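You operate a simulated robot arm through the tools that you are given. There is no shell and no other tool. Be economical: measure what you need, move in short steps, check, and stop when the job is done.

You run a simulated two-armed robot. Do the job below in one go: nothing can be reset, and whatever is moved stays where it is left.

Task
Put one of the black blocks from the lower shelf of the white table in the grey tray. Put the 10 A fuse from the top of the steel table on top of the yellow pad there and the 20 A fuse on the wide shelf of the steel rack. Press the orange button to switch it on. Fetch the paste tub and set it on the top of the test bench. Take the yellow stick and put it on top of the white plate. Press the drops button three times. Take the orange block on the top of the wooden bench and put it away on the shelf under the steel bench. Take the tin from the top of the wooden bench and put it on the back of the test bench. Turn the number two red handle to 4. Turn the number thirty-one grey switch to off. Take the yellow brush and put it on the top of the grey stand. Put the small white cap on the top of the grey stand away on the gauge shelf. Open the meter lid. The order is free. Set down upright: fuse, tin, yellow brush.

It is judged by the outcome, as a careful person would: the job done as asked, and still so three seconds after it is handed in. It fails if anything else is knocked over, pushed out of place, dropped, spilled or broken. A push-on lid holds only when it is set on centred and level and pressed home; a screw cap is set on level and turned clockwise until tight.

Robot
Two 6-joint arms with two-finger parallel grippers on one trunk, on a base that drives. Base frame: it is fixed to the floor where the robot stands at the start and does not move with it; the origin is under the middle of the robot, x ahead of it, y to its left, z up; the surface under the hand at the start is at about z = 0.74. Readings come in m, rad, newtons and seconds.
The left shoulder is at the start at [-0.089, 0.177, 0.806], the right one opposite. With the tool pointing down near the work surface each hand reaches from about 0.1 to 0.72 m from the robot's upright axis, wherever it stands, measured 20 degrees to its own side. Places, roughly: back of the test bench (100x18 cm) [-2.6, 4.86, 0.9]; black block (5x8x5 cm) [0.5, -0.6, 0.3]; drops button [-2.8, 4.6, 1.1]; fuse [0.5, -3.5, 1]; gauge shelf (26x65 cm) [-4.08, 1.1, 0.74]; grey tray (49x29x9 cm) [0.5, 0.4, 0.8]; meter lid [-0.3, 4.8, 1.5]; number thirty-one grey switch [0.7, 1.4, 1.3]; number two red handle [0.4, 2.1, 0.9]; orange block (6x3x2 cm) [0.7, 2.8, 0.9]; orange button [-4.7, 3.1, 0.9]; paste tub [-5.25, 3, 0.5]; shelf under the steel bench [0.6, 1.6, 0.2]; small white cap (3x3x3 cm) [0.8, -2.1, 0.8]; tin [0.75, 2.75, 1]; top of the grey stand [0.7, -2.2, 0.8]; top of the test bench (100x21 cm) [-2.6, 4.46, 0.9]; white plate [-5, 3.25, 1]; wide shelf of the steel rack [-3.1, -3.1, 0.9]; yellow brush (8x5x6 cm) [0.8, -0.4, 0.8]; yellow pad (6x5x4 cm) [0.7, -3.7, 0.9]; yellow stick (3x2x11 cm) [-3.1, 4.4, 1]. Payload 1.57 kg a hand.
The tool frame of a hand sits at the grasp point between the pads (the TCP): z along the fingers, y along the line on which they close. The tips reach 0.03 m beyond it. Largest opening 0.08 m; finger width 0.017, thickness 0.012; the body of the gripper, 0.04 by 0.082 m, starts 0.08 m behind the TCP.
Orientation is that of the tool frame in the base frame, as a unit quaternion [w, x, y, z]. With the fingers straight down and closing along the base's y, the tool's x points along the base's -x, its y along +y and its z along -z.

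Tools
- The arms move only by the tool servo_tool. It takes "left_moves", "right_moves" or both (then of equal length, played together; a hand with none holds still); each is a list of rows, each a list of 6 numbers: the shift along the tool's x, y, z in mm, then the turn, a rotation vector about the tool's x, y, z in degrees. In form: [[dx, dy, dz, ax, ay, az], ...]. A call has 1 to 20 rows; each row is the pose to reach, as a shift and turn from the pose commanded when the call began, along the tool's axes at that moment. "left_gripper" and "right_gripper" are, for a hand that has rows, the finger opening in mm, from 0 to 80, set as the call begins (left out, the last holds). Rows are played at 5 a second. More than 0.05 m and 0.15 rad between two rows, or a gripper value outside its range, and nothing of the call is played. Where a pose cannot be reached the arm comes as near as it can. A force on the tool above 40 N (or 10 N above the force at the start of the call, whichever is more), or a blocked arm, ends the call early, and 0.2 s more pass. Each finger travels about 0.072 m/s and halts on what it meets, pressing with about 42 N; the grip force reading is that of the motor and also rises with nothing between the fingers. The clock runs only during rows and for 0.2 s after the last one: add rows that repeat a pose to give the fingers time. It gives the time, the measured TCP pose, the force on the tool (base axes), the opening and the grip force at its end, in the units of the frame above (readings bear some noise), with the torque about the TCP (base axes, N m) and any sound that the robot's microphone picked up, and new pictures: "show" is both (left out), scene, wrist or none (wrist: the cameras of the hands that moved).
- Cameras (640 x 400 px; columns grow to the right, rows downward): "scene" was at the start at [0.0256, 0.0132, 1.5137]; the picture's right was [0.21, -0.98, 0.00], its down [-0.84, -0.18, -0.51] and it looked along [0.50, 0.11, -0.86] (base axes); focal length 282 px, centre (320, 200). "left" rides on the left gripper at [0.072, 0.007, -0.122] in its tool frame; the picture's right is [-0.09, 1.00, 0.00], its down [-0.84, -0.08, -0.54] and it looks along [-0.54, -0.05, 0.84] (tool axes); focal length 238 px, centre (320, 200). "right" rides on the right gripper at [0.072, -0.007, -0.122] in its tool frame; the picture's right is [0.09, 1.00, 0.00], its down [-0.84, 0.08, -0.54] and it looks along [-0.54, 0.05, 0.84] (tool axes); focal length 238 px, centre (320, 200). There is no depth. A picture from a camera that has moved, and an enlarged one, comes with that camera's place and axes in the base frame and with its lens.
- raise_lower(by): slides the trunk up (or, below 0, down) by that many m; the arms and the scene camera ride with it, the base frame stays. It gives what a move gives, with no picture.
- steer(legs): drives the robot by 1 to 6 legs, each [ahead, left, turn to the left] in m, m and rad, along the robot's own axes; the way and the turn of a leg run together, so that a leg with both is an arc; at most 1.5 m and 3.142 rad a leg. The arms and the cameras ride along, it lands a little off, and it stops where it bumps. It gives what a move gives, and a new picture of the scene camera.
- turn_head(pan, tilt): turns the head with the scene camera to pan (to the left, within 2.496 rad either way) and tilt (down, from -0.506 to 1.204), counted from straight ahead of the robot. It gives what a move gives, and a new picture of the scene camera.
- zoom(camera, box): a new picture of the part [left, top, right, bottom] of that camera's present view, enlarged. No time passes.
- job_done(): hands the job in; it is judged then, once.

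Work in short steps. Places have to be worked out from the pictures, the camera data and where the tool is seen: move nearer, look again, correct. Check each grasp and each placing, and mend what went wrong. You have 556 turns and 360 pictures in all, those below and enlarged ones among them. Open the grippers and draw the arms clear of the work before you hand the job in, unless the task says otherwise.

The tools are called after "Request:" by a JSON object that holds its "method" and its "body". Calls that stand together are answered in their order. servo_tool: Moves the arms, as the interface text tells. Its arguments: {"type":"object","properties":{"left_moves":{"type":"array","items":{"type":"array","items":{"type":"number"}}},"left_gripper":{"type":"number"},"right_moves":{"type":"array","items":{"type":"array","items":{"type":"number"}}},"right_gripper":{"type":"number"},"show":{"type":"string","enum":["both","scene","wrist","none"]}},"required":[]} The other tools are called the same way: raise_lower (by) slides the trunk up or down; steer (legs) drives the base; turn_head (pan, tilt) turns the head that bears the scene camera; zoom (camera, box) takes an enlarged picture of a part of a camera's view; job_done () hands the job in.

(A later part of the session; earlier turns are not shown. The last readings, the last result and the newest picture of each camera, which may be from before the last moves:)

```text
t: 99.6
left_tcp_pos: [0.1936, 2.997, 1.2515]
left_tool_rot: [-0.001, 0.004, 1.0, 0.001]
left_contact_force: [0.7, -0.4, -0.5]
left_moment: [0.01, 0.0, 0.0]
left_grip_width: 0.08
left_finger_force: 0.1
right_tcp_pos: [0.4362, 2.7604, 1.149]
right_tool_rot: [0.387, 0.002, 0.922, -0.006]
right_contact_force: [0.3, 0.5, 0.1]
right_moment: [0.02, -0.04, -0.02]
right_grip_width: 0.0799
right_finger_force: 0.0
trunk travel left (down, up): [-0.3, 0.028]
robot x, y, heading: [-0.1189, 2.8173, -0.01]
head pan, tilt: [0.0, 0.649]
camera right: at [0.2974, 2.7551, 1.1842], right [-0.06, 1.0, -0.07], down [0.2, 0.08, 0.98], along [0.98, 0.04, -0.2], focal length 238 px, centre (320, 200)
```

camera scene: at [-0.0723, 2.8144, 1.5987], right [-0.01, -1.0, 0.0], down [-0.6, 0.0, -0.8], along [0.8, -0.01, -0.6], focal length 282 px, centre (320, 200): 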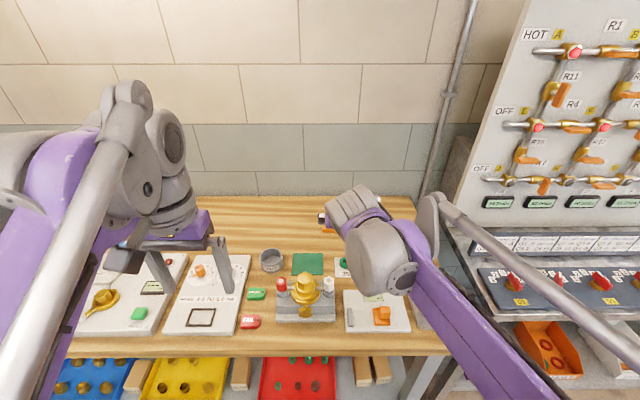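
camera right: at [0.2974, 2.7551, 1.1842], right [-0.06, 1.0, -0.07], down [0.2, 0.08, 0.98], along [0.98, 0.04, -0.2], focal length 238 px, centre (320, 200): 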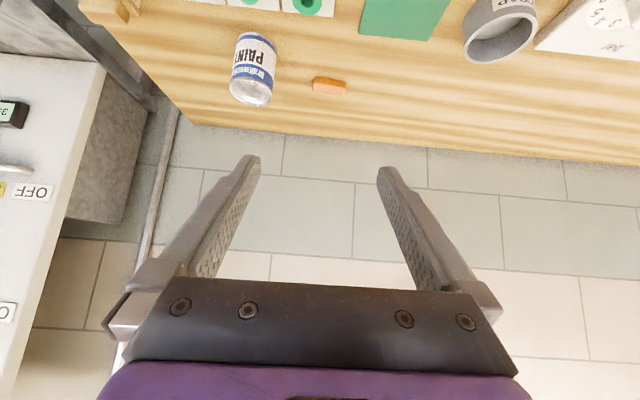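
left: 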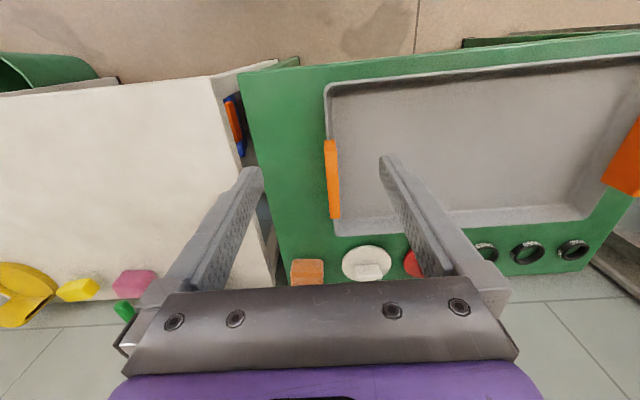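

Block confirmed at (0.68,2.77). I move along the tool axis toward it, stopping ~35 mm short.

Request:
{"method": "servo_tool", "body": {"right_moves": [[-3, 1, 48, 0, 0, 0], [-6, 3, 96, 0, 0, 0], [-9, 5, 144, 0, 0, 0], [-12, 7, 192, 0, 0, 0], [-15, 9, 240, 0, 0, 0], [-17, 10, 285, 0, 0, 0]], "show": "wrist"}}

```text
t: 101.0
left_tcp_pos: [0.1955, 2.998, 1.2519]
left_tool_rot: [-0.001, 0.005, 1.0, -0.001]
left_contact_force: [0.5, 0.2, 0.2]
left_moment: [-0.01, 0.0, -0.05]
left_grip_width: 0.08
left_finger_force: 0.2
right_tcp_pos: [0.6523, 2.7648, 0.9614]
right_tool_rot: [0.387, 0.002, 0.922, -0.006]
right_contact_force: [-0.3, -0.6, 0.3]
right_moment: [-0.01, -0.01, 0.01]
right_grip_width: 0.0801
right_finger_force: 0.0
trunk travel left (down, up): [-0.3, 0.028]
robot x, y, heading: [-0.1189, 2.8159, -0.011]
head pan, tilt: [0.0, 0.649]
camera right: at [0.5138, 2.7607, 0.9956], right [-0.06, 1.0, -0.07], down [0.2, 0.08, 0.98], along [0.98, 0.04, -0.2], focal length 238 px, centre (320, 200)
```

right: 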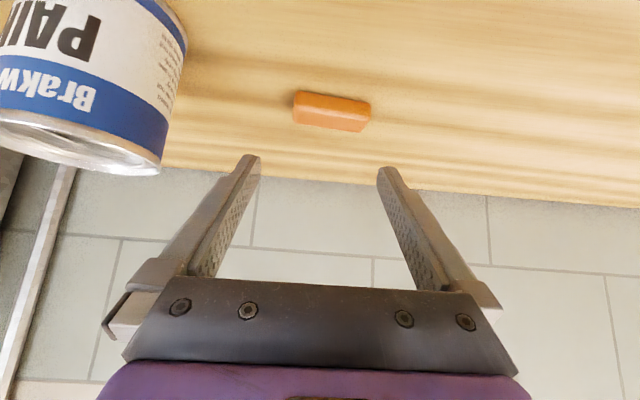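

I descend onto the block (final ~50 mm).

Request:
{"method": "servo_tool", "body": {"right_moves": [[6, 6, 16, 0, 0, 0], [11, 6, 32, 0, 0, 0], [15, 6, 42, 0, 0, 0], [18, 6, 50, 0, 0, 0]], "show": "wrist"}}

```text
t: 102.0
left_tcp_pos: [0.1938, 2.9966, 1.2518]
left_tool_rot: [0.0, 0.004, 1.0, 0.0]
left_contact_force: [0.4, 0.3, 0.6]
left_moment: [0.02, 0.01, -0.04]
left_grip_width: 0.0799
left_finger_force: 0.1
right_tcp_pos: [0.6731, 2.77, 0.9138]
right_tool_rot: [0.386, 0.002, 0.922, -0.006]
right_contact_force: [0.5, -0.3, -0.4]
right_moment: [0.02, 0.0, 0.05]
right_grip_width: 0.0801
right_finger_force: 0.0
trunk travel left (down, up): [-0.3, 0.028]
robot x, y, heading: [-0.1174, 2.8157, -0.009]
head pan, tilt: [0.0, 0.649]
camera right: at [0.5358, 2.7665, 0.9485], right [-0.06, 1.0, -0.07], down [0.2, 0.08, 0.98], along [0.98, 0.04, -0.2], focal length 238 px, centre (320, 200)
```

right: 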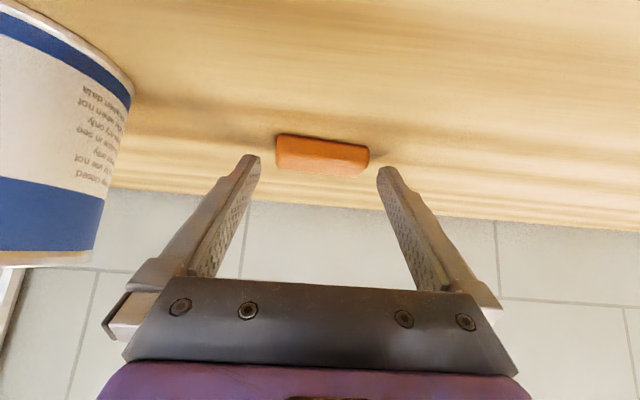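

The tips are level with the block; I creep lower until contact or 12 mm.

Request:
{"method": "servo_tool", "body": {"right_moves": [[4, 0, 3, 0, 0, 0], [7, 0, 5, 0, 0, 0], [10, 0, 7, 0, 0, 0]], "show": "wrist"}}

```text
t: 102.8
left_tcp_pos: [0.1912, 2.9973, 1.2535]
left_tool_rot: [0.001, 0.005, 1.0, 0.0]
left_contact_force: [0.1, -0.5, 0.4]
left_moment: [0.03, 0.06, 0.08]
left_grip_width: 0.0799
left_finger_force: 0.1
right_tcp_pos: [0.6733, 2.7715, 0.9077]
right_tool_rot: [0.391, 0.002, 0.92, -0.004]
right_contact_force: [15.9, 0.2, 35.2]
right_moment: [1.49, -0.95, -0.65]
right_grip_width: 0.0801
right_finger_force: 0.0
trunk travel left (down, up): [-0.3, 0.028]
robot x, y, heading: [-0.117, 2.8163, -0.007]
head pan, tilt: [0.0, 0.649]
camera right: at [0.5342, 2.7664, 0.9404], right [-0.06, 1.0, -0.07], down [0.19, 0.08, 0.98], along [0.98, 0.04, -0.19], focal length 238 px, centre (320, 200)
```

right: 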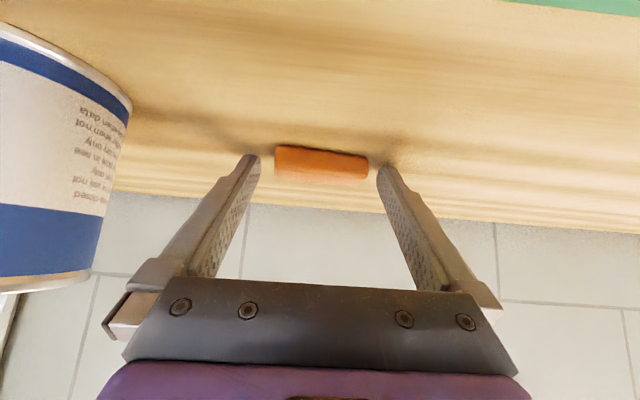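

The tips touch the bench. I lift 3 mm and close.

Request:
{"method": "servo_tool", "body": {"right_moves": [[-2, 0, -2, 0, 0, 0], [-2, 0, -2, 0, 0, 0], [-2, 0, -2, 0, 0, 0], [-2, 0, -2, 0, 0, 0]], "right_gripper": 20, "show": "wrist"}}

```text
t: 103.8
left_tcp_pos: [0.19, 2.9973, 1.2533]
left_tool_rot: [0.0, 0.004, 1.0, 0.001]
left_contact_force: [0.3, 0.3, 0.3]
left_moment: [-0.01, 0.0, -0.04]
left_grip_width: 0.0799
left_finger_force: 0.1
right_tcp_pos: [0.6692, 2.7712, 0.9068]
right_tool_rot: [0.389, 0.002, 0.921, -0.005]
right_contact_force: [-4.6, 8.7, 27.8]
right_moment: [1.16, -0.3, 0.31]
right_grip_width: 0.0587
right_finger_force: 42.2
trunk travel left (down, up): [-0.3, 0.028]
robot x, y, heading: [-0.1186, 2.8172, -0.007]
head pan, tilt: [0.0, 0.649]
camera right: at [0.5307, 2.7677, 0.9414], right [-0.06, 1.0, -0.07], down [0.2, 0.08, 0.98], along [0.98, 0.04, -0.2], focal length 238 px, centre (320, 200)
```

right: 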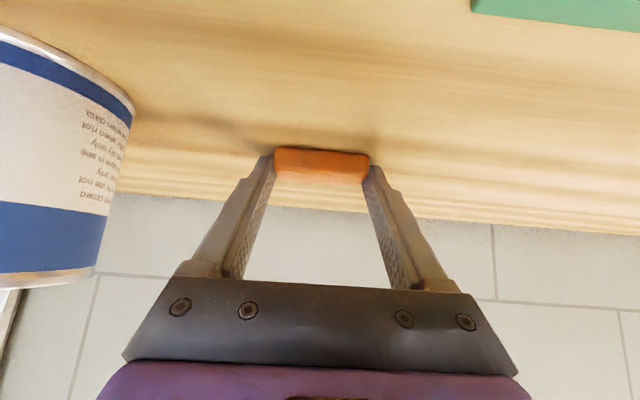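

Block gripped at its ends. I lift back along the approach path.

Request:
{"method": "servo_tool", "body": {"right_moves": [[-14, 0, -14, 0, 0, 0], [-30, 0, -30, 0, 0, 0], [-50, 0, -55, 0, 0, 0], [-75, 0, -85, 0, 0, 0], [-95, 0, -125, 0, 0, 0]], "show": "wrist"}}

```text
t: 105.0
left_tcp_pos: [0.1933, 2.9979, 1.2515]
left_tool_rot: [-0.001, 0.004, 1.0, 0.0]
left_contact_force: [0.1, 0.3, -0.3]
left_moment: [0.02, -0.02, 0.0]
left_grip_width: 0.08
left_finger_force: 0.0
right_tcp_pos: [0.6476, 2.7728, 1.0611]
right_tool_rot: [0.387, 0.002, 0.922, -0.005]
right_contact_force: [-0.1, 0.2, -0.8]
right_moment: [-0.01, 0.0, 0.0]
right_grip_width: 0.0586
right_finger_force: 41.9
trunk travel left (down, up): [-0.3, 0.028]
robot x, y, heading: [-0.1163, 2.8132, -0.008]
head pan, tilt: [0.0, 0.649]
camera right: at [0.5093, 2.7682, 1.0958], right [-0.06, 1.0, -0.07], down [0.2, 0.08, 0.98], along [0.98, 0.04, -0.2], focal length 238 px, centre (320, 200)
```

right: 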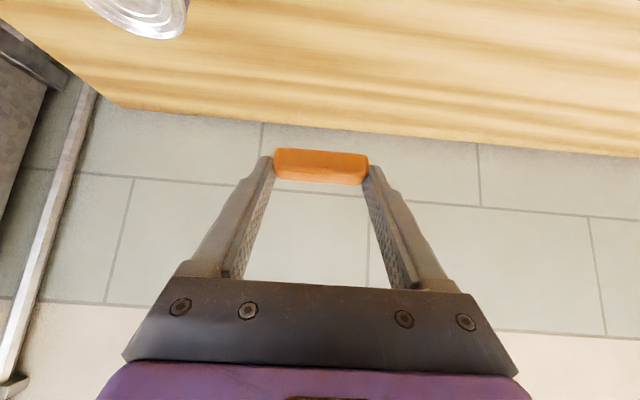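

Held. I drive back and over to the steel bench, and look at its lower shelf.

Request:
{"method": "steer", "body": {"legs": [[-0.6, 0, 0], [0, -1.25, 0]]}}

Request:
{"method": "zoom", "body": {"camera": "scene", "box": [200, 200, 440, 350]}}

```text
t: 119.2
left_tcp_pos: [-0.4206, 1.749, 1.2519]
left_tool_rot: [0.0, 0.004, 1.0, 0.0]
left_contact_force: [0.1, 0.9, 0.0]
left_moment: [0.02, -0.03, 0.02]
left_grip_width: 0.08
left_finger_force: 0.2
right_tcp_pos: [0.0351, 1.5239, 1.0597]
right_tool_rot: [0.387, 0.001, 0.922, -0.004]
right_contact_force: [0.6, -0.7, -0.2]
right_moment: [0.01, 0.04, 0.0]
right_grip_width: 0.0585
right_finger_force: 42.0
trunk travel left (down, up): [-0.3, 0.028]
robot x, y, heading: [-0.7294, 1.5743, -0.004]
head pan, tilt: [0.0, 0.649]
camera scene: at [-0.6851, 1.5668, 1.5988], right [-0.01, -1.0, 0.0], down [-0.6, 0.01, -0.8], along [0.8, -0.01, -0.6], focal length 282 px, centre (320, 200)
```

scene: 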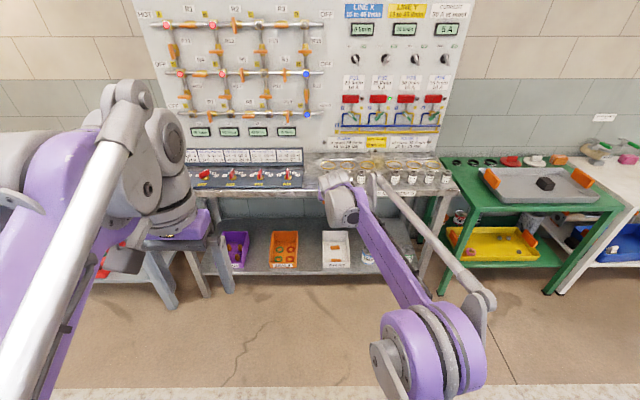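

```text
2.67 times, centred on (320, 275) of scene
camera zoom: at [-0.6851, 1.5668, 1.5988], right [-0.01, -1.0, 0.0], down [-0.6, 0.01, -0.8], along [0.8, -0.01, -0.6], focal length 752 px, centre (320, 0)
```

zoom: 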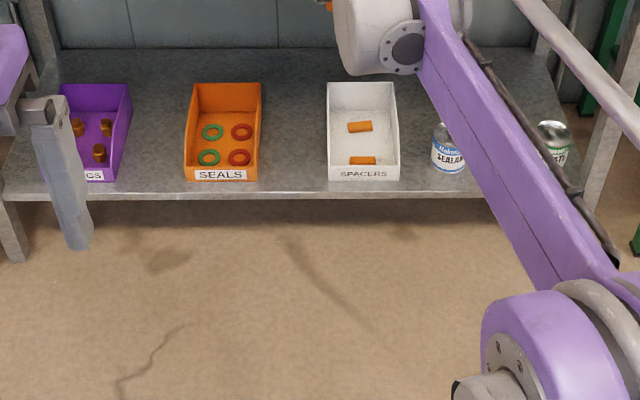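

There is a 16 cm gap between the SEALS and SPACERS trays at about y=1.61. I lower the trunk and the hand in front of the bench.

Request:
{"method": "raise_lower", "body": {"by": -0.3}}

Request:
{"method": "servo_tool", "body": {"right_moves": [[40, 5, 23, 0, 0, 0], [81, 10, 46, 0, 0, 0], [121, 15, 69, 0, 0, 0], [162, 20, 92, 0, 0, 0], [202, 25, 115, 0, 0, 0], [243, 30, 138, 0, 0, 0], [283, 35, 161, 0, 0, 0], [324, 40, 184, 0, 0, 0], [364, 43, 207, 0, 0, 0], [405, 46, 229, 0, 0, 0]], "show": "none"}}

```text
t: 122.2
left_tcp_pos: [-0.4201, 1.7508, 0.9523]
left_tool_rot: [0.0, 0.004, 1.0, 0.0]
left_contact_force: [-0.3, 0.8, 0.1]
left_moment: [0.0, -0.04, 0.02]
left_grip_width: 0.0801
left_finger_force: 0.1
right_tcp_pos: [0.0354, 1.5242, 0.7605]
right_tool_rot: [0.387, 0.002, 0.922, -0.006]
right_contact_force: [-0.4, 0.1, -0.6]
right_moment: [0.01, 0.01, -0.01]
right_grip_width: 0.0587
right_finger_force: 42.3
trunk travel left (down, up): [0.0, 0.328]
robot x, y, heading: [-0.7332, 1.5671, -0.009]
head pan, tilt: [0.0, 0.649]
```

```text
t: 124.5
left_tcp_pos: [-0.42, 1.75, 0.9513]
left_tool_rot: [0.0, 0.005, 1.0, -0.001]
left_contact_force: [0.5, -1.2, 0.3]
left_moment: [-0.02, -0.01, 0.01]
left_grip_width: 0.0801
left_finger_force: 0.1
right_tcp_pos: [-0.0846, 1.5687, 0.3103]
right_tool_rot: [0.387, 0.002, 0.922, -0.005]
right_contact_force: [1.0, 0.1, 0.2]
right_moment: [-0.02, 0.0, 0.01]
right_grip_width: 0.0586
right_finger_force: 42.1
trunk travel left (down, up): [0.0, 0.328]
robot x, y, heading: [-0.7323, 1.5653, -0.007]
head pan, tilt: [0.0, 0.649]
```

I test in free space whether z≈0.23 is reachable.

Request:
{"method": "servo_tool", "body": {"right_moves": [[28, 0, 28, 0, 0, 0], [57, 0, 56, 0, 0, 0]], "show": "none"}}

```text
t: 125.0
left_tcp_pos: [-0.4187, 1.7497, 0.9513]
left_tool_rot: [0.0, 0.005, 1.0, 0.0]
left_contact_force: [-0.2, -0.4, -0.5]
left_moment: [0.0, 0.0, 0.01]
left_grip_width: 0.0799
left_finger_force: 0.0
right_tcp_pos: [-0.0849, 1.5669, 0.2306]
right_tool_rot: [0.387, 0.002, 0.922, -0.006]
right_contact_force: [0.1, -0.5, -0.6]
right_moment: [0.02, 0.01, -0.01]
right_grip_width: 0.0584
right_finger_force: 42.0
trunk travel left (down, up): [0.0, 0.328]
robot x, y, heading: [-0.7278, 1.567, -0.01]
head pan, tilt: [0.0, 0.649]
```

Reachable. I raise to z≈0.36 and drive partway, then look.

Request:
{"method": "servo_tool", "body": {"right_moves": [[-30, 0, -30, 0, 0, 0], [-60, 0, -60, 0, 0, 0], [-92, 0, -91, 0, 0, 0]], "show": "none"}}

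Request:
{"method": "steer", "body": {"legs": [[0.42, 0.045, 0.008]]}}

Request:
{"method": "servo_tool", "body": {"right_moves": [[0, 0, 0, 0, 0, 0]], "show": "wrist"}}

```text
t: 125.8
left_tcp_pos: [-0.4201, 1.7494, 0.9503]
left_tool_rot: [0.0, 0.004, 1.0, 0.001]
left_contact_force: [0.4, 0.1, 0.2]
left_moment: [0.0, 0.02, 0.0]
left_grip_width: 0.0801
left_finger_force: 0.1
right_tcp_pos: [-0.0859, 1.5681, 0.3612]
right_tool_rot: [0.387, 0.002, 0.922, -0.005]
right_contact_force: [-0.4, 0.8, 0.1]
right_moment: [0.01, 0.01, 0.03]
right_grip_width: 0.0589
right_finger_force: 41.9
trunk travel left (down, up): [0.0, 0.328]
robot x, y, heading: [-0.7289, 1.5669, -0.009]
head pan, tilt: [0.0, 0.649]
```

```text
t: 128.4
left_tcp_pos: [-0.0005, 1.7952, 0.9525]
left_tool_rot: [0.0, 0.001, 1.0, 0.0]
left_contact_force: [0.4, 0.6, -0.2]
left_moment: [0.0, 0.0, 0.03]
left_grip_width: 0.0801
left_finger_force: 0.1
right_tcp_pos: [0.3353, 1.6183, 0.3612]
right_tool_rot: [0.387, -0.002, 0.922, -0.004]
right_contact_force: [-0.7, 0.9, -0.4]
right_moment: [-0.02, -0.04, 0.02]
right_grip_width: 0.0587
right_finger_force: 42.4
trunk travel left (down, up): [0.0, 0.328]
robot x, y, heading: [-0.31, 1.6119, -0.004]
head pan, tilt: [0.0, 0.649]
camera scene: at [-0.2122, 1.6107, 1.2931], right [0.0, -1.0, 0.0], down [-0.6, 0.0, -0.8], along [0.8, 0.0, -0.6], focal length 282 px, centre (320, 200)
```

scene: 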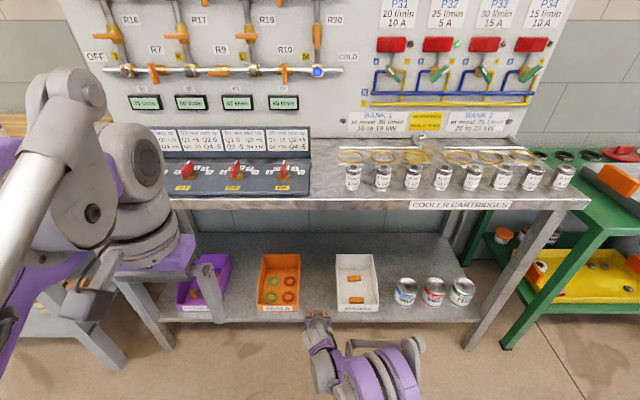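

```text
t: 128.8
left_tcp_pos: [-0.0002, 1.7963, 0.9521]
left_tool_rot: [0.0, 0.0, 1.0, 0.0]
left_contact_force: [-0.2, -0.3, -0.6]
left_moment: [0.0, -0.02, 0.0]
left_grip_width: 0.0798
left_finger_force: 0.2
right_tcp_pos: [0.3367, 1.6173, 0.3614]
right_tool_rot: [0.387, -0.002, 0.922, -0.003]
right_contact_force: [0.3, 0.0, -0.9]
right_moment: [0.01, -0.04, -0.01]
right_grip_width: 0.0586
right_finger_force: 42.1
trunk travel left (down, up): [0.0, 0.328]
robot x, y, heading: [-0.3087, 1.6141, 0.001]
head pan, tilt: [0.0, 0.649]
camera right: at [0.1981, 1.6121, 0.3956], right [-0.06, 1.0, -0.07], down [0.2, 0.09, 0.98], along [0.98, 0.05, -0.2], focal length 238 px, centre (320, 200)
```

right: 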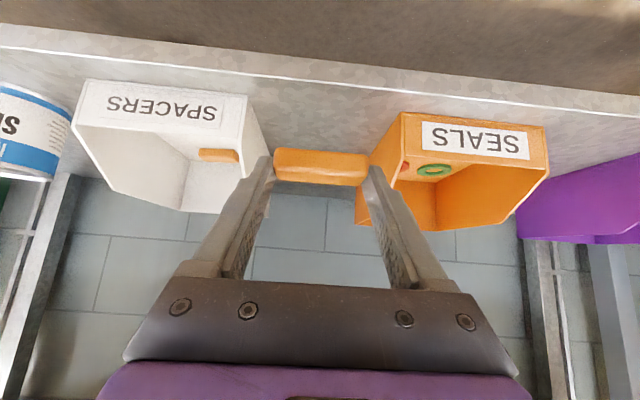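

The lane is clear and centred. I drive in 0.22 more and then lower.

Request:
{"method": "steer", "body": {"legs": [[0.21, 0, 0]]}}

Request:
{"method": "servo_tool", "body": {"right_moves": [[28, 0, 28, 0, 0, 0], [56, 0, 56, 0, 0, 0], [74, 0, 73, 0, 0, 0]], "show": "wrist"}}

```text
t: 130.5
left_tcp_pos: [0.21, 1.7966, 0.951]
left_tool_rot: [0.0, -0.001, 1.0, 0.0]
left_contact_force: [-0.4, -0.4, -0.4]
left_moment: [-0.01, 0.0, 0.01]
left_grip_width: 0.0801
left_finger_force: 0.1
right_tcp_pos: [0.5461, 1.6188, 0.3612]
right_tool_rot: [0.388, -0.001, 0.922, -0.004]
right_contact_force: [-0.1, 0.0, -0.3]
right_moment: [0.02, -0.03, 0.01]
right_grip_width: 0.0586
right_finger_force: 42.0
trunk travel left (down, up): [0.0, 0.328]
robot x, y, heading: [-0.1018, 1.616, 0.001]
head pan, tilt: [0.0, 0.649]
camera scene: at [-0.0023, 1.6109, 1.2931], right [0.0, -1.0, 0.0], down [-0.6, 0.0, -0.8], along [0.8, 0.0, -0.6], focal length 282 px, centre (320, 200)
```

scene: 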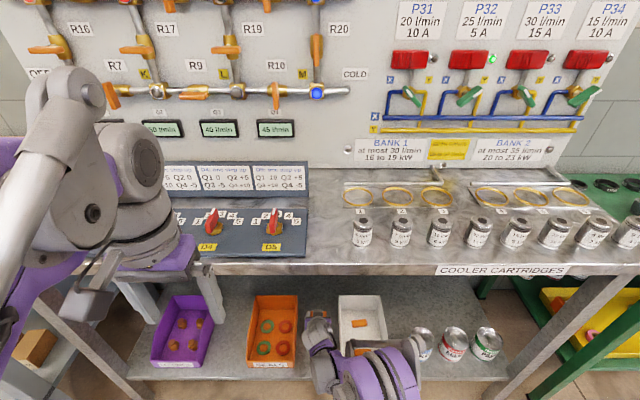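

```text
t: 131.2
left_tcp_pos: [0.2105, 1.7959, 0.9515]
left_tool_rot: [-0.001, 0.0, 1.0, -0.001]
left_contact_force: [0.3, 0.1, -0.7]
left_moment: [-0.05, 0.02, 0.01]
left_grip_width: 0.0796
left_finger_force: 0.1
right_tcp_pos: [0.5481, 1.6179, 0.2716]
right_tool_rot: [0.392, -0.002, 0.92, -0.001]
right_contact_force: [-4.1, -0.6, 10.1]
right_moment: [0.31, -0.02, 0.11]
right_grip_width: 0.0585
right_finger_force: 42.4
trunk travel left (down, up): [0.0, 0.328]
robot x, y, heading: [-0.1035, 1.6108, 0.005]
head pan, tilt: [0.0, 0.649]
stopped in row 3 (right hand): the force on the tool passed its limit at 131 N (the readings are from after the stop); the commanded pose is now the measured one
camera right: at [0.41, 1.6115, 0.3055], right [-0.07, 1.0, -0.07], down [0.19, 0.08, 0.98], along [0.98, 0.05, -0.19], focal length 238 px, centre (320, 200)
```

right: 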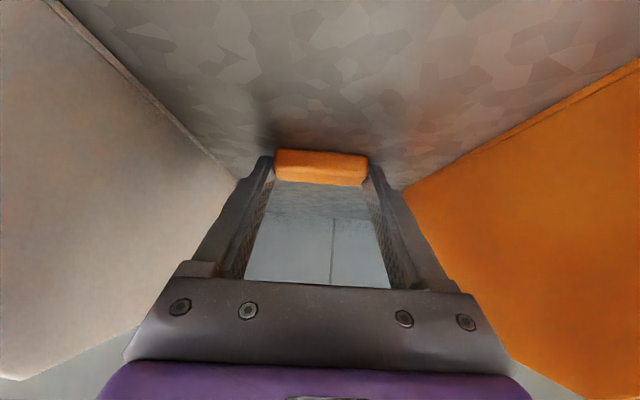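

The block met the shelf (shelf z≈0.245). I release and lift up.

Request:
{"method": "servo_tool", "body": {"right_moves": [[-1, 0, -1, 0, 0, 0], [-1, 0, -1, 0, 0, 0], [-10, 0, -10, 0, 0, 0], [-35, 0, -35, 0, 0, 0], [-70, 0, -70, 0, 0, 0]], "right_gripper": 74, "show": "wrist"}}

```text
t: 132.4
left_tcp_pos: [0.2096, 1.7967, 0.9507]
left_tool_rot: [0.0, 0.001, 1.0, 0.0]
left_contact_force: [0.3, -0.5, -0.3]
left_moment: [0.01, 0.03, 0.03]
left_grip_width: 0.0801
left_finger_force: 0.1
right_tcp_pos: [0.5465, 1.617, 0.3703]
right_tool_rot: [0.391, -0.003, 0.92, -0.002]
right_contact_force: [0.2, 1.5, 0.1]
right_moment: [0.01, 0.01, 0.03]
right_grip_width: 0.074
right_finger_force: 0.0
trunk travel left (down, up): [0.0, 0.328]
robot x, y, heading: [-0.1016, 1.6135, -0.002]
head pan, tilt: [0.0, 0.649]
camera right: at [0.408, 1.6107, 0.4043], right [-0.07, 1.0, -0.07], down [0.19, 0.08, 0.98], along [0.98, 0.05, -0.2], focal length 238 px, centre (320, 200)
```

right: 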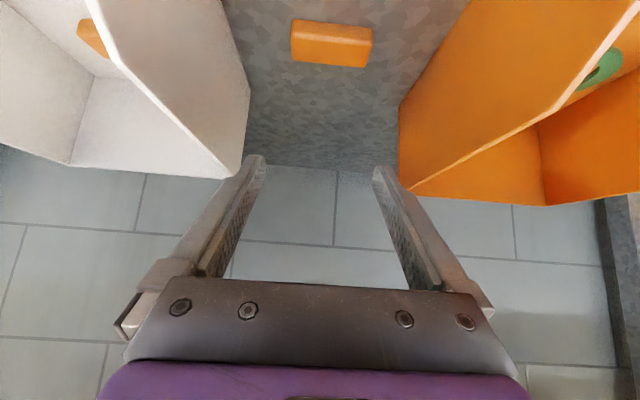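

Block is on the shelf. I back out, raise the trunk, and head for the tin with the left hand tilted 60°.

Request:
{"method": "steer", "body": {"legs": [[-0.45, 0, 0]]}}

Request:
{"method": "raise_lower", "body": {"by": 0.3}}

Request:
{"method": "servo_tool", "body": {"left_moves": [[-15, 0, 10, 0, -7.5, 0], [-30, 0, 20, 0, -15, 0], [-45, 0, 30, 0, -22.5, 0], [-60, 0, 40, 0, -30, 0], [-75, 0, 55, 0, -37.5, 0], [-90, 0, 70, 0, -45, 0], [-105, 0, 85, 0, -52.5, 0], [-120, 0, 100, 0, -60, 0]], "right_moves": [[-25, 0, -38, 0, 0, 0], [-50, 0, -76, 0, 0, 0], [-75, 0, -114, 0, 0, 0], [-100, 0, -152, 0, 0, 0], [-125, 0, -190, 0, 0, 0], [-150, 0, -228, 0, 0, 0], [-175, 0, -266, 0, 0, 0], [-200, 0, -300, 0, 0, 0]], "left_gripper": 80, "show": "none"}}

```text
t: 135.2
left_tcp_pos: [-0.2355, 1.7966, 0.9514]
left_tool_rot: [0.001, -0.002, 1.0, 0.001]
left_contact_force: [0.5, 1.7, -0.8]
left_moment: [0.02, 0.01, 0.02]
left_grip_width: 0.0803
left_finger_force: 0.1
right_tcp_pos: [0.1012, 1.6177, 0.3701]
right_tool_rot: [0.391, -0.004, 0.92, -0.001]
right_contact_force: [0.7, 0.8, -0.4]
right_moment: [0.0, 0.02, 0.0]
right_grip_width: 0.0738
right_finger_force: 0.0
trunk travel left (down, up): [0.0, 0.328]
robot x, y, heading: [-0.5444, 1.6099, 0.006]
head pan, tilt: [0.0, 0.649]
camera scene: at [-0.4482, 1.6101, 1.2931], right [0.0, -1.0, 0.0], down [-0.6, 0.0, -0.8], along [0.8, 0.0, -0.6], focal length 282 px, centre (320, 200)
```

scene: 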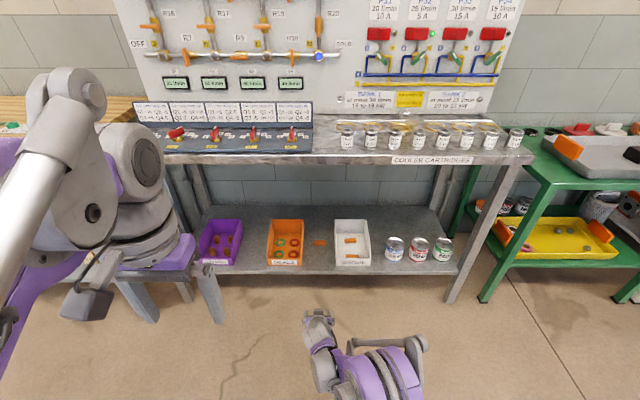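

```text
t: 138.2
left_tcp_pos: [-0.2372, 1.7962, 1.2517]
left_tool_rot: [0.0, -0.002, 1.0, 0.0]
left_contact_force: [-0.4, 0.7, -0.5]
left_moment: [0.01, -0.01, -0.02]
left_grip_width: 0.0798
left_finger_force: 0.1
right_tcp_pos: [0.1009, 1.6188, 0.6701]
right_tool_rot: [0.39, -0.005, 0.921, 0.0]
right_contact_force: [0.6, 0.3, 0.2]
right_moment: [0.01, -0.03, -0.01]
right_grip_width: 0.0742
right_finger_force: 0.2
trunk travel left (down, up): [-0.3, 0.028]
robot x, y, heading: [-0.5422, 1.6087, 0.007]
head pan, tilt: [0.0, 0.649]
```

```text
t: 139.9
left_tcp_pos: [-0.1161, 1.7965, 1.151]
left_tool_rot: [0.5, -0.002, 0.866, 0.001]
left_contact_force: [0.6, 0.4, -0.7]
left_moment: [0.01, 0.02, 0.03]
left_grip_width: 0.0801
left_finger_force: 0.1
right_tcp_pos: [0.0257, 1.6188, 1.0231]
right_tool_rot: [0.39, -0.003, 0.921, -0.002]
right_contact_force: [0.0, 0.6, -0.3]
right_moment: [-0.04, 0.01, -0.02]
right_grip_width: 0.0737
right_finger_force: 0.1
trunk travel left (down, up): [-0.3, 0.028]
robot x, y, heading: [-0.5472, 1.6128, 0.003]
head pan, tilt: [0.0, 0.649]
```

Orange block verified on the shelf. I drive to the tin.

Request:
{"method": "steer", "body": {"legs": [[0, 0.85, 0], [0.32, 0, 0]]}}

Request:
{"method": "servo_tool", "body": {"left_moves": [[0, 0, 20, 0, 0, 0]], "show": "wrist"}}

```text
t: 149.5
left_tcp_pos: [0.1969, 2.6492, 1.1519]
left_tool_rot: [0.5, -0.003, 0.866, 0.003]
left_contact_force: [-0.5, 0.1, -0.1]
left_moment: [0.01, 0.04, 0.01]
left_grip_width: 0.0801
left_finger_force: 0.0
right_tcp_pos: [0.3391, 2.4705, 1.0235]
right_tool_rot: [0.391, -0.004, 0.921, -0.002]
right_contact_force: [-0.4, -0.8, -0.5]
right_moment: [0.01, -0.02, -0.02]
right_grip_width: 0.0738
right_finger_force: 0.3
trunk travel left (down, up): [-0.3, 0.028]
robot x, y, heading: [-0.2268, 2.4654, 0.008]
head pan, tilt: [0.0, 0.649]
camera scene: at [-0.1851, 2.4604, 1.5987], right [0.01, -1.0, 0.0], down [-0.6, 0.0, -0.8], along [0.8, 0.01, -0.6], focal length 282 px, centre (320, 200)
```

scene: 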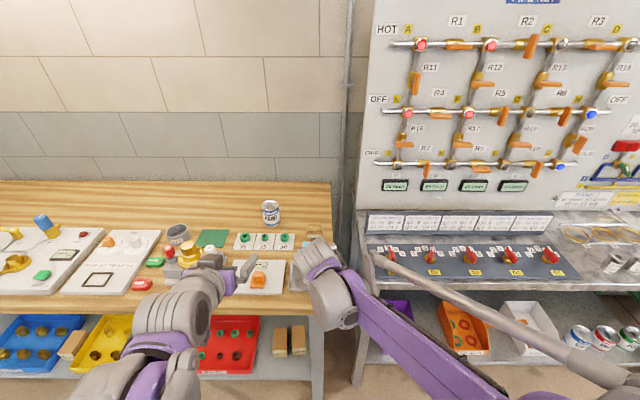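

```text
t: 149.9
left_tcp_pos: [0.2154, 2.6495, 1.1401]
left_tool_rot: [0.5, -0.002, 0.866, 0.002]
left_contact_force: [0.3, -0.1, 0.2]
left_moment: [-0.02, -0.05, 0.0]
left_grip_width: 0.0801
left_finger_force: 0.1
right_tcp_pos: [0.3409, 2.4701, 1.0216]
right_tool_rot: [0.391, -0.004, 0.92, -0.002]
right_contact_force: [0.3, -0.2, 0.3]
right_moment: [0.01, -0.01, 0.01]
right_grip_width: 0.074
right_finger_force: 0.0
trunk travel left (down, up): [-0.3, 0.028]
robot x, y, heading: [-0.2272, 2.4577, 0.005]
head pan, tilt: [0.0, 0.649]
camera left: at [0.0757, 2.6555, 1.1407], right [0.04, 1.0, 0.08], down [-0.05, -0.08, 1.0], along [1.0, -0.04, 0.05], focal length 238 px, centre (320, 200)
```

left: 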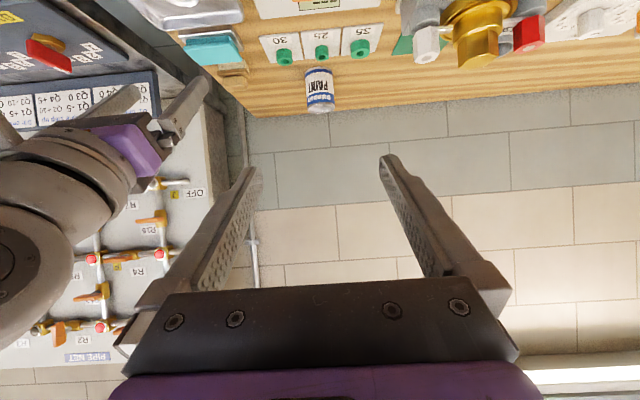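

Tin centre at about (0.627,2.652,0.93). I draw the right hand back/up, advance the left partway, then drive 0.13 ahead.

Request:
{"method": "servo_tool", "body": {"left_moves": [[-5, 1, 45, 0, 0, 0], [-9, 2, 90, 0, 0, 0], [-14, 2, 135, 0, 0, 0], [-18, 2, 180, 0, 0, 0], [-22, 2, 220, 0, 0, 0]], "right_moves": [[4, 0, -40, 0, 0, 0], [8, 0, -80, 0, 0, 0], [12, 0, -120, 0, 0, 0], [16, 0, -160, 0, 0, 0], [20, 0, -200, 0, 0, 0]], "show": "none"}}

Request:
{"method": "steer", "body": {"legs": [[0.13, 0, 0]]}}

Request:
{"method": "servo_tool", "body": {"left_moves": [[0, 0, 10, 0, 0, 0]], "show": "wrist"}}

```text
t: 151.1
left_tcp_pos: [0.4165, 2.6511, 1.0491]
left_tool_rot: [0.5, -0.004, 0.866, 0.002]
left_contact_force: [0.6, -0.5, 0.2]
left_moment: [-0.03, 0.0, 0.04]
left_grip_width: 0.0801
left_finger_force: 0.1
right_tcp_pos: [0.1806, 2.4703, 1.147]
right_tool_rot: [0.39, -0.005, 0.921, 0.0]
right_contact_force: [0.1, -0.2, 0.0]
right_moment: [0.0, 0.03, 0.01]
right_grip_width: 0.0741
right_finger_force: 0.0
trunk travel left (down, up): [-0.3, 0.028]
robot x, y, heading: [-0.2295, 2.4625, 0.012]
head pan, tilt: [0.0, 0.649]
```

```text
t: 152.4
left_tcp_pos: [0.5457, 2.6537, 1.0505]
left_tool_rot: [0.499, -0.002, 0.866, 0.002]
left_contact_force: [-0.1, 0.5, 0.5]
left_moment: [0.03, -0.03, 0.0]
left_grip_width: 0.0799
left_finger_force: 0.0
right_tcp_pos: [0.3099, 2.4717, 1.1451]
right_tool_rot: [0.391, -0.005, 0.92, -0.001]
right_contact_force: [-0.3, -0.1, 0.5]
right_moment: [0.02, -0.01, 0.01]
right_grip_width: 0.0741
right_finger_force: 0.0
trunk travel left (down, up): [-0.3, 0.028]
robot x, y, heading: [-0.1016, 2.4625, 0.007]
head pan, tilt: [0.0, 0.649]
camera scene: at [-0.0569, 2.4612, 1.5986], right [0.01, -1.0, 0.0], down [-0.6, 0.0, -0.8], along [0.8, 0.01, -0.6], focal length 282 px, centre (320, 200)
```

scene: 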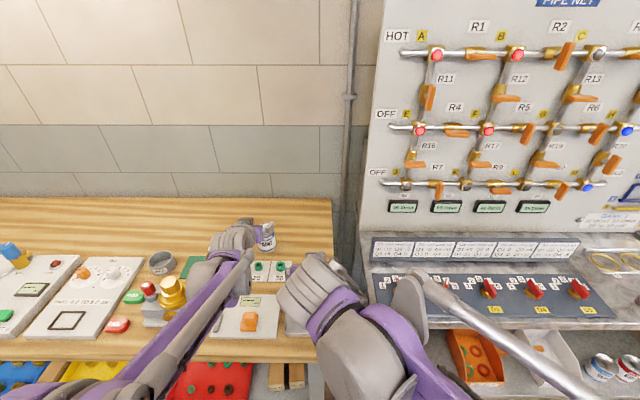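

```text
t: 152.8
left_tcp_pos: [0.5526, 2.6529, 1.0455]
left_tool_rot: [0.5, -0.003, 0.866, 0.002]
left_contact_force: [0.0, 0.4, 0.4]
left_moment: [-0.01, 0.0, 0.02]
left_grip_width: 0.0803
left_finger_force: 0.0
right_tcp_pos: [0.309, 2.4723, 1.1471]
right_tool_rot: [0.391, -0.005, 0.92, -0.001]
right_contact_force: [-0.1, 0.2, 0.5]
right_moment: [-0.01, 0.0, -0.02]
right_grip_width: 0.074
right_finger_force: 0.1
trunk travel left (down, up): [-0.3, 0.028]
robot x, y, heading: [-0.1023, 2.4616, 0.005]
head pan, tilt: [0.0, 0.649]
camera left: at [0.4131, 2.6594, 1.045], right [0.04, 1.0, 0.08], down [-0.05, -0.08, 1.0], along [1.0, -0.04, 0.05], focal length 238 px, centre (320, 200)
```

left: 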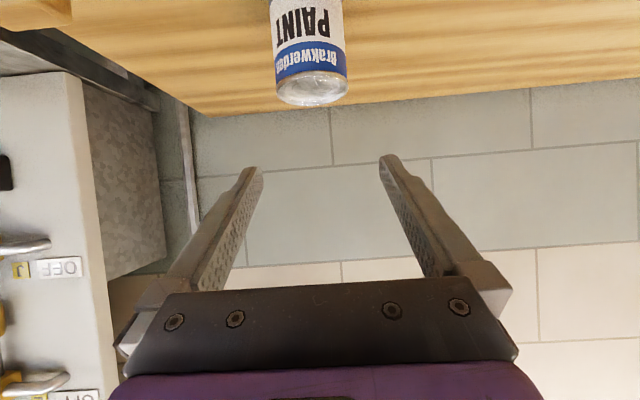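

Tin at (0.628,2.650), top z≈0.957. I move in straddling it.

Request:
{"method": "servo_tool", "body": {"left_moves": [[30, -2, 0, 0, 0, 0], [58, -3, 0, 0, 0, 0], [58, -3, 40, 0, 0, 0], [58, -3, 80, 0, 0, 0], [58, -3, 118, 0, 0, 0]], "show": "wrist"}}

```text
t: 154.0
left_tcp_pos: [0.6283, 2.6523, 0.9355]
left_tool_rot: [0.499, -0.002, 0.867, 0.001]
left_contact_force: [-0.6, -0.1, -0.6]
left_moment: [0.0, 0.01, -0.03]
left_grip_width: 0.0799
left_finger_force: 0.0
right_tcp_pos: [0.3112, 2.4718, 1.1469]
right_tool_rot: [0.391, -0.005, 0.921, -0.001]
right_contact_force: [-0.2, 0.4, -0.3]
right_moment: [0.04, 0.01, -0.02]
right_grip_width: 0.0739
right_finger_force: 0.1
trunk travel left (down, up): [-0.3, 0.028]
robot x, y, heading: [-0.0988, 2.4637, 0.007]
head pan, tilt: [0.0, 0.649]
camera left: at [0.4879, 2.6576, 0.9353], right [0.04, 1.0, 0.08], down [-0.05, -0.08, 1.0], along [1.0, -0.04, 0.05], focal length 238 px, centre (320, 200)
```

left: 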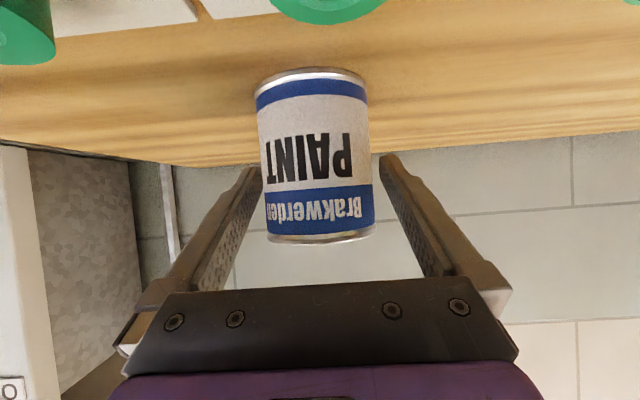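

The tin is between the fingers. I close on it.

Request:
{"method": "servo_tool", "body": {"left_moves": [[0, 0, 0, 0, 0, 0], [0, 0, 0, 0, 0, 0], [0, 0, 0, 0, 0, 0]], "left_gripper": 40, "show": "none"}}

Request:
{"method": "servo_tool", "body": {"left_moves": [[-17, 0, -10, 0, 0, 0], [-35, 0, -20, 0, 0, 0], [-52, 0, -30, 0, 0, 0], [-70, 0, -40, 0, 0, 0], [-80, 0, -85, 0, 0, 0], [-85, 0, -130, 0, 0, 0]], "show": "wrist"}}

```text
t: 154.8
left_tcp_pos: [0.6273, 2.6509, 0.9361]
left_tool_rot: [0.5, -0.003, 0.866, 0.002]
left_contact_force: [-0.7, -1.0, -0.3]
left_moment: [0.02, 0.03, 0.02]
left_grip_width: 0.0611
left_finger_force: 41.6
right_tcp_pos: [0.3098, 2.4707, 1.1468]
right_tool_rot: [0.391, -0.005, 0.921, -0.001]
right_contact_force: [0.0, 0.0, -0.8]
right_moment: [0.0, 0.01, -0.01]
right_grip_width: 0.074
right_finger_force: 0.2
trunk travel left (down, up): [-0.3, 0.028]
robot x, y, heading: [-0.1008, 2.4577, 0.005]
head pan, tilt: [0.0, 0.649]
```

```text
t: 156.2
left_tcp_pos: [0.5551, 2.651, 1.0754]
left_tool_rot: [0.5, -0.003, 0.866, 0.002]
left_contact_force: [0.1, 0.7, -3.7]
left_moment: [0.01, -0.03, 0.0]
left_grip_width: 0.061
left_finger_force: 42.4
right_tcp_pos: [0.3096, 2.471, 1.1473]
right_tool_rot: [0.39, -0.005, 0.921, -0.001]
right_contact_force: [0.3, -0.7, 0.3]
right_moment: [-0.02, 0.02, 0.0]
right_grip_width: 0.0742
right_finger_force: 0.1
trunk travel left (down, up): [-0.3, 0.028]
robot x, y, heading: [-0.1023, 2.461, 0.01]
head pan, tilt: [0.0, 0.649]
camera left: at [0.4152, 2.6571, 1.0755], right [0.04, 1.0, 0.08], down [-0.05, -0.08, 1.0], along [1.0, -0.04, 0.05], focal length 238 px, centre (320, 200)
```

left: 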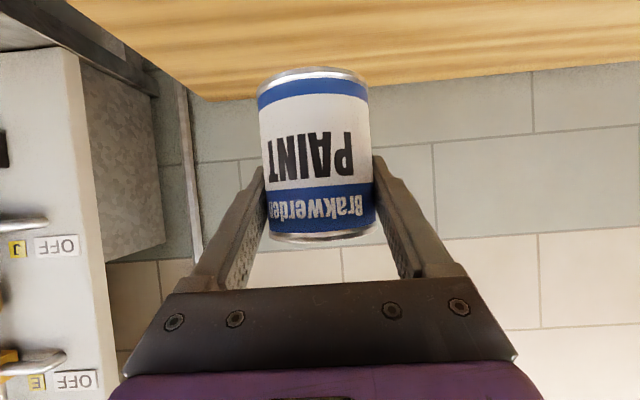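

Tin held. I back away, turn to face +y, and look at that wall.

Request:
{"method": "steer", "body": {"legs": [[-0.8, 0, 0], [0, 0, 1.5708], [0.7, 0.3, 0]]}}

Request:
{"method": "turn_head", "body": {"pan": 0.0, "tilt": 0.25}}

```text
t: 168.0
left_tcp_pos: [-1.4126, 3.8039, 1.0745]
left_tool_rot: [-0.35, 0.618, -0.608, -0.356]
left_contact_force: [-1.3, 0.8, -2.7]
left_moment: [-0.03, 0.02, 0.01]
left_grip_width: 0.0612
left_finger_force: 42.1
right_tcp_pos: [-1.2304, 3.5601, 1.1467]
right_tool_rot: [-0.276, 0.657, -0.645, -0.276]
right_contact_force: [0.9, 0.0, -0.1]
right_moment: [0.0, 0.01, 0.01]
right_grip_width: 0.0741
right_finger_force: 0.1
trunk travel left (down, up): [-0.3, 0.028]
robot x, y, heading: [-1.2138, 3.1491, 1.586]
head pan, tilt: [0.0, 0.649]
camera scene: at [-1.2165, 3.1916, 1.5987], right [1.0, 0.02, 0.0], down [0.01, -0.6, -0.8], along [-0.01, 0.8, -0.6], focal length 282 px, centre (320, 200)
```

scene: 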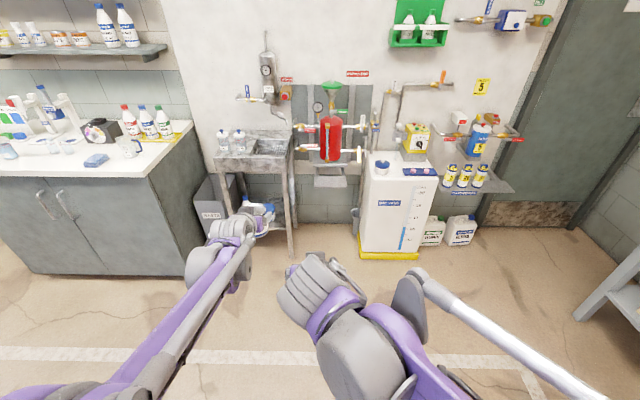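

```text
t: 168.9
left_tcp_pos: [-1.4123, 3.804, 1.0756]
left_tool_rot: [-0.35, 0.617, -0.607, -0.357]
left_contact_force: [0.1, -0.2, -2.9]
left_moment: [-0.01, -0.03, 0.0]
left_grip_width: 0.061
left_finger_force: 42.1
right_tcp_pos: [-1.2299, 3.5576, 1.1463]
right_tool_rot: [-0.275, 0.658, -0.644, -0.278]
right_contact_force: [-0.2, -0.2, -0.8]
right_moment: [-0.03, -0.01, -0.02]
right_grip_width: 0.074
right_finger_force: 0.2
trunk travel left (down, up): [-0.3, 0.028]
robot x, y, heading: [-1.2165, 3.1459, 1.59]
head pan, tilt: [0.0, 0.25]
camera scene: at [-1.2166, 3.1982, 1.6352], right [1.0, 0.02, 0.0], down [0.0, -0.25, -0.97], along [-0.02, 0.97, -0.25], focal length 282 px, centre (320, 200)
```

scene: 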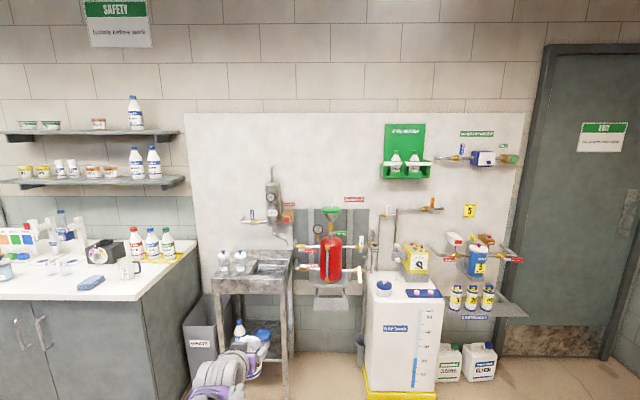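

The meter is at (485,157). I zoom on it and on the test bench.

Request:
{"method": "zoom", "body": {"camera": "scene", "box": [430, 125, 542, 195]}}

Request:
{"method": "turn_head", "body": {"pan": 0.75, "tilt": 0.4}}

```text
5.71 times, centred on (486, 160) of scene
camera zoom: at [-1.2166, 3.1982, 1.6352], right [1.0, 0.02, 0.0], down [0.0, -0.25, -0.97], along [-0.02, 0.97, -0.25], focal length 1612 px, centre (-629, 429)
```

zoom: 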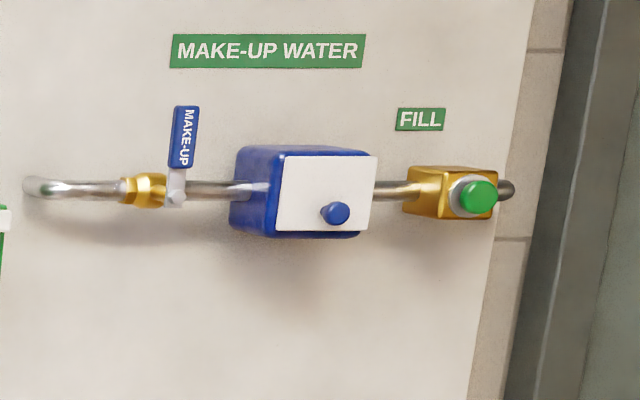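

```text
t: 170.0
left_tcp_pos: [-1.4118, 3.8027, 1.0744]
left_tool_rot: [-0.351, 0.618, -0.607, -0.357]
left_contact_force: [0.2, 0.4, -3.1]
left_moment: [-0.02, 0.0, 0.0]
left_grip_width: 0.0609
left_finger_force: 42.2
right_tcp_pos: [-1.2302, 3.559, 1.1462]
right_tool_rot: [-0.275, 0.658, -0.644, -0.277]
right_contact_force: [0.2, -1.0, 0.4]
right_moment: [-0.02, 0.02, 0.0]
right_grip_width: 0.0742
right_finger_force: 0.1
trunk travel left (down, up): [-0.3, 0.028]
robot x, y, heading: [-1.2155, 3.1438, 1.589]
head pan, tilt: [0.75, 0.4]
camera scene: at [-1.2793, 3.1715, 1.6213], right [0.72, 0.69, 0.0], down [0.27, -0.28, -0.92], along [-0.64, 0.66, -0.39], focal length 282 px, centre (320, 200)
```

scene: 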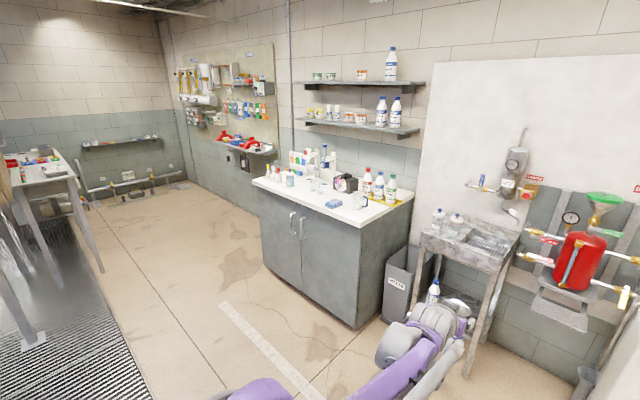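

I zoom on the test bench.

Request:
{"method": "zoom", "body": {"camera": "scene", "box": [240, 130, 432, 250]}}

```text
3.33 times, centred on (336, 190) of scene
camera zoom: at [-1.2793, 3.1715, 1.6213], right [0.72, 0.69, 0.0], down [0.27, -0.28, -0.92], along [-0.64, 0.66, -0.39], focal length 941 px, centre (267, 233)
```

zoom: 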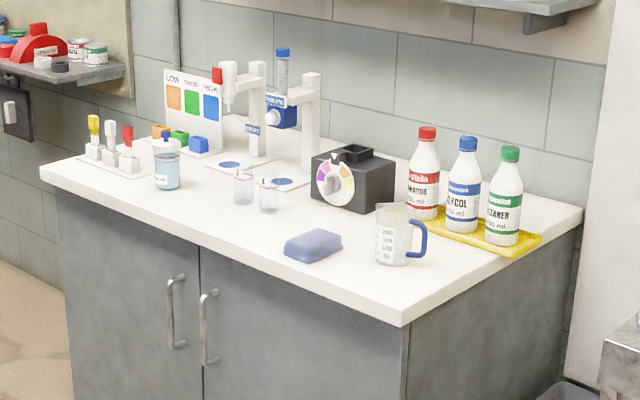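

I drive to in front of the test bench, staying ~1 m off, and look.

Request:
{"method": "steer", "body": {"legs": [[0, 1.35, -0.015], [0.3, 0, 0]]}}

Request:
{"method": "turn_head", "body": {"pan": 0, "tilt": 0.5}}

```text
t: 183.7
left_tcp_pos: [-2.7694, 4.0808, 1.0747]
left_tool_rot: [-0.351, 0.617, -0.608, -0.356]
left_contact_force: [0.5, 0.8, -2.8]
left_moment: [0.0, -0.01, -0.02]
left_grip_width: 0.0606
left_finger_force: 42.8
right_tcp_pos: [-2.5866, 3.8367, 1.1461]
right_tool_rot: [-0.276, 0.657, -0.645, -0.277]
right_contact_force: [0.4, 0.0, 0.3]
right_moment: [0.06, -0.03, -0.03]
right_grip_width: 0.0741
right_finger_force: 0.0
trunk travel left (down, up): [-0.3, 0.028]
robot x, y, heading: [-2.5719, 3.4235, 1.589]
head pan, tilt: [0.75, 0.4]
camera scene: at [-2.6369, 3.4491, 1.6212], right [0.72, 0.69, 0.0], down [0.27, -0.28, -0.92], along [-0.64, 0.66, -0.39], focal length 282 px, centre (320, 200)
```

scene: 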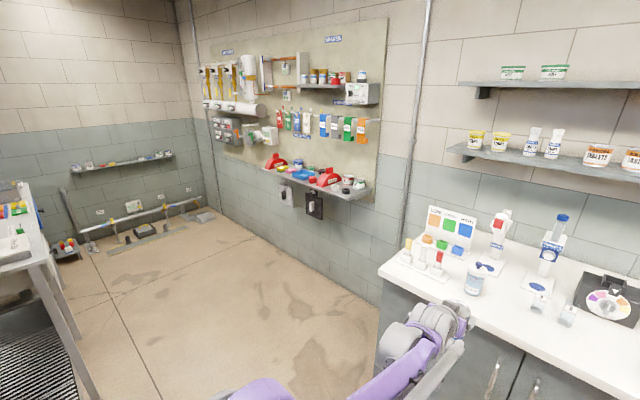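

```text
t: 184.8
left_tcp_pos: [-2.7675, 4.0814, 1.0745]
left_tool_rot: [-0.35, 0.617, -0.608, -0.356]
left_contact_force: [-0.5, -0.2, -2.9]
left_moment: [0.01, 0.01, -0.03]
left_grip_width: 0.0609
left_finger_force: 42.1
right_tcp_pos: [-2.5871, 3.8358, 1.1469]
right_tool_rot: [-0.276, 0.657, -0.644, -0.277]
right_contact_force: [0.3, 0.5, 0.0]
right_moment: [-0.03, -0.01, -0.01]
right_grip_width: 0.0742
right_finger_force: 0.1
trunk travel left (down, up): [-0.3, 0.028]
robot x, y, heading: [-2.5766, 3.4254, 1.583]
head pan, tilt: [0.0, 0.499]
camera scene: at [-2.5742, 3.4736, 1.6122], right [1.0, 0.02, 0.0], down [0.01, -0.48, -0.88], along [-0.01, 0.88, -0.48], focal length 282 px, centre (320, 200)
```

scene: 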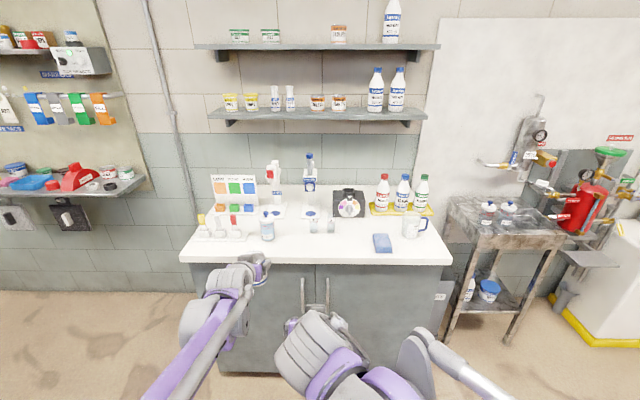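

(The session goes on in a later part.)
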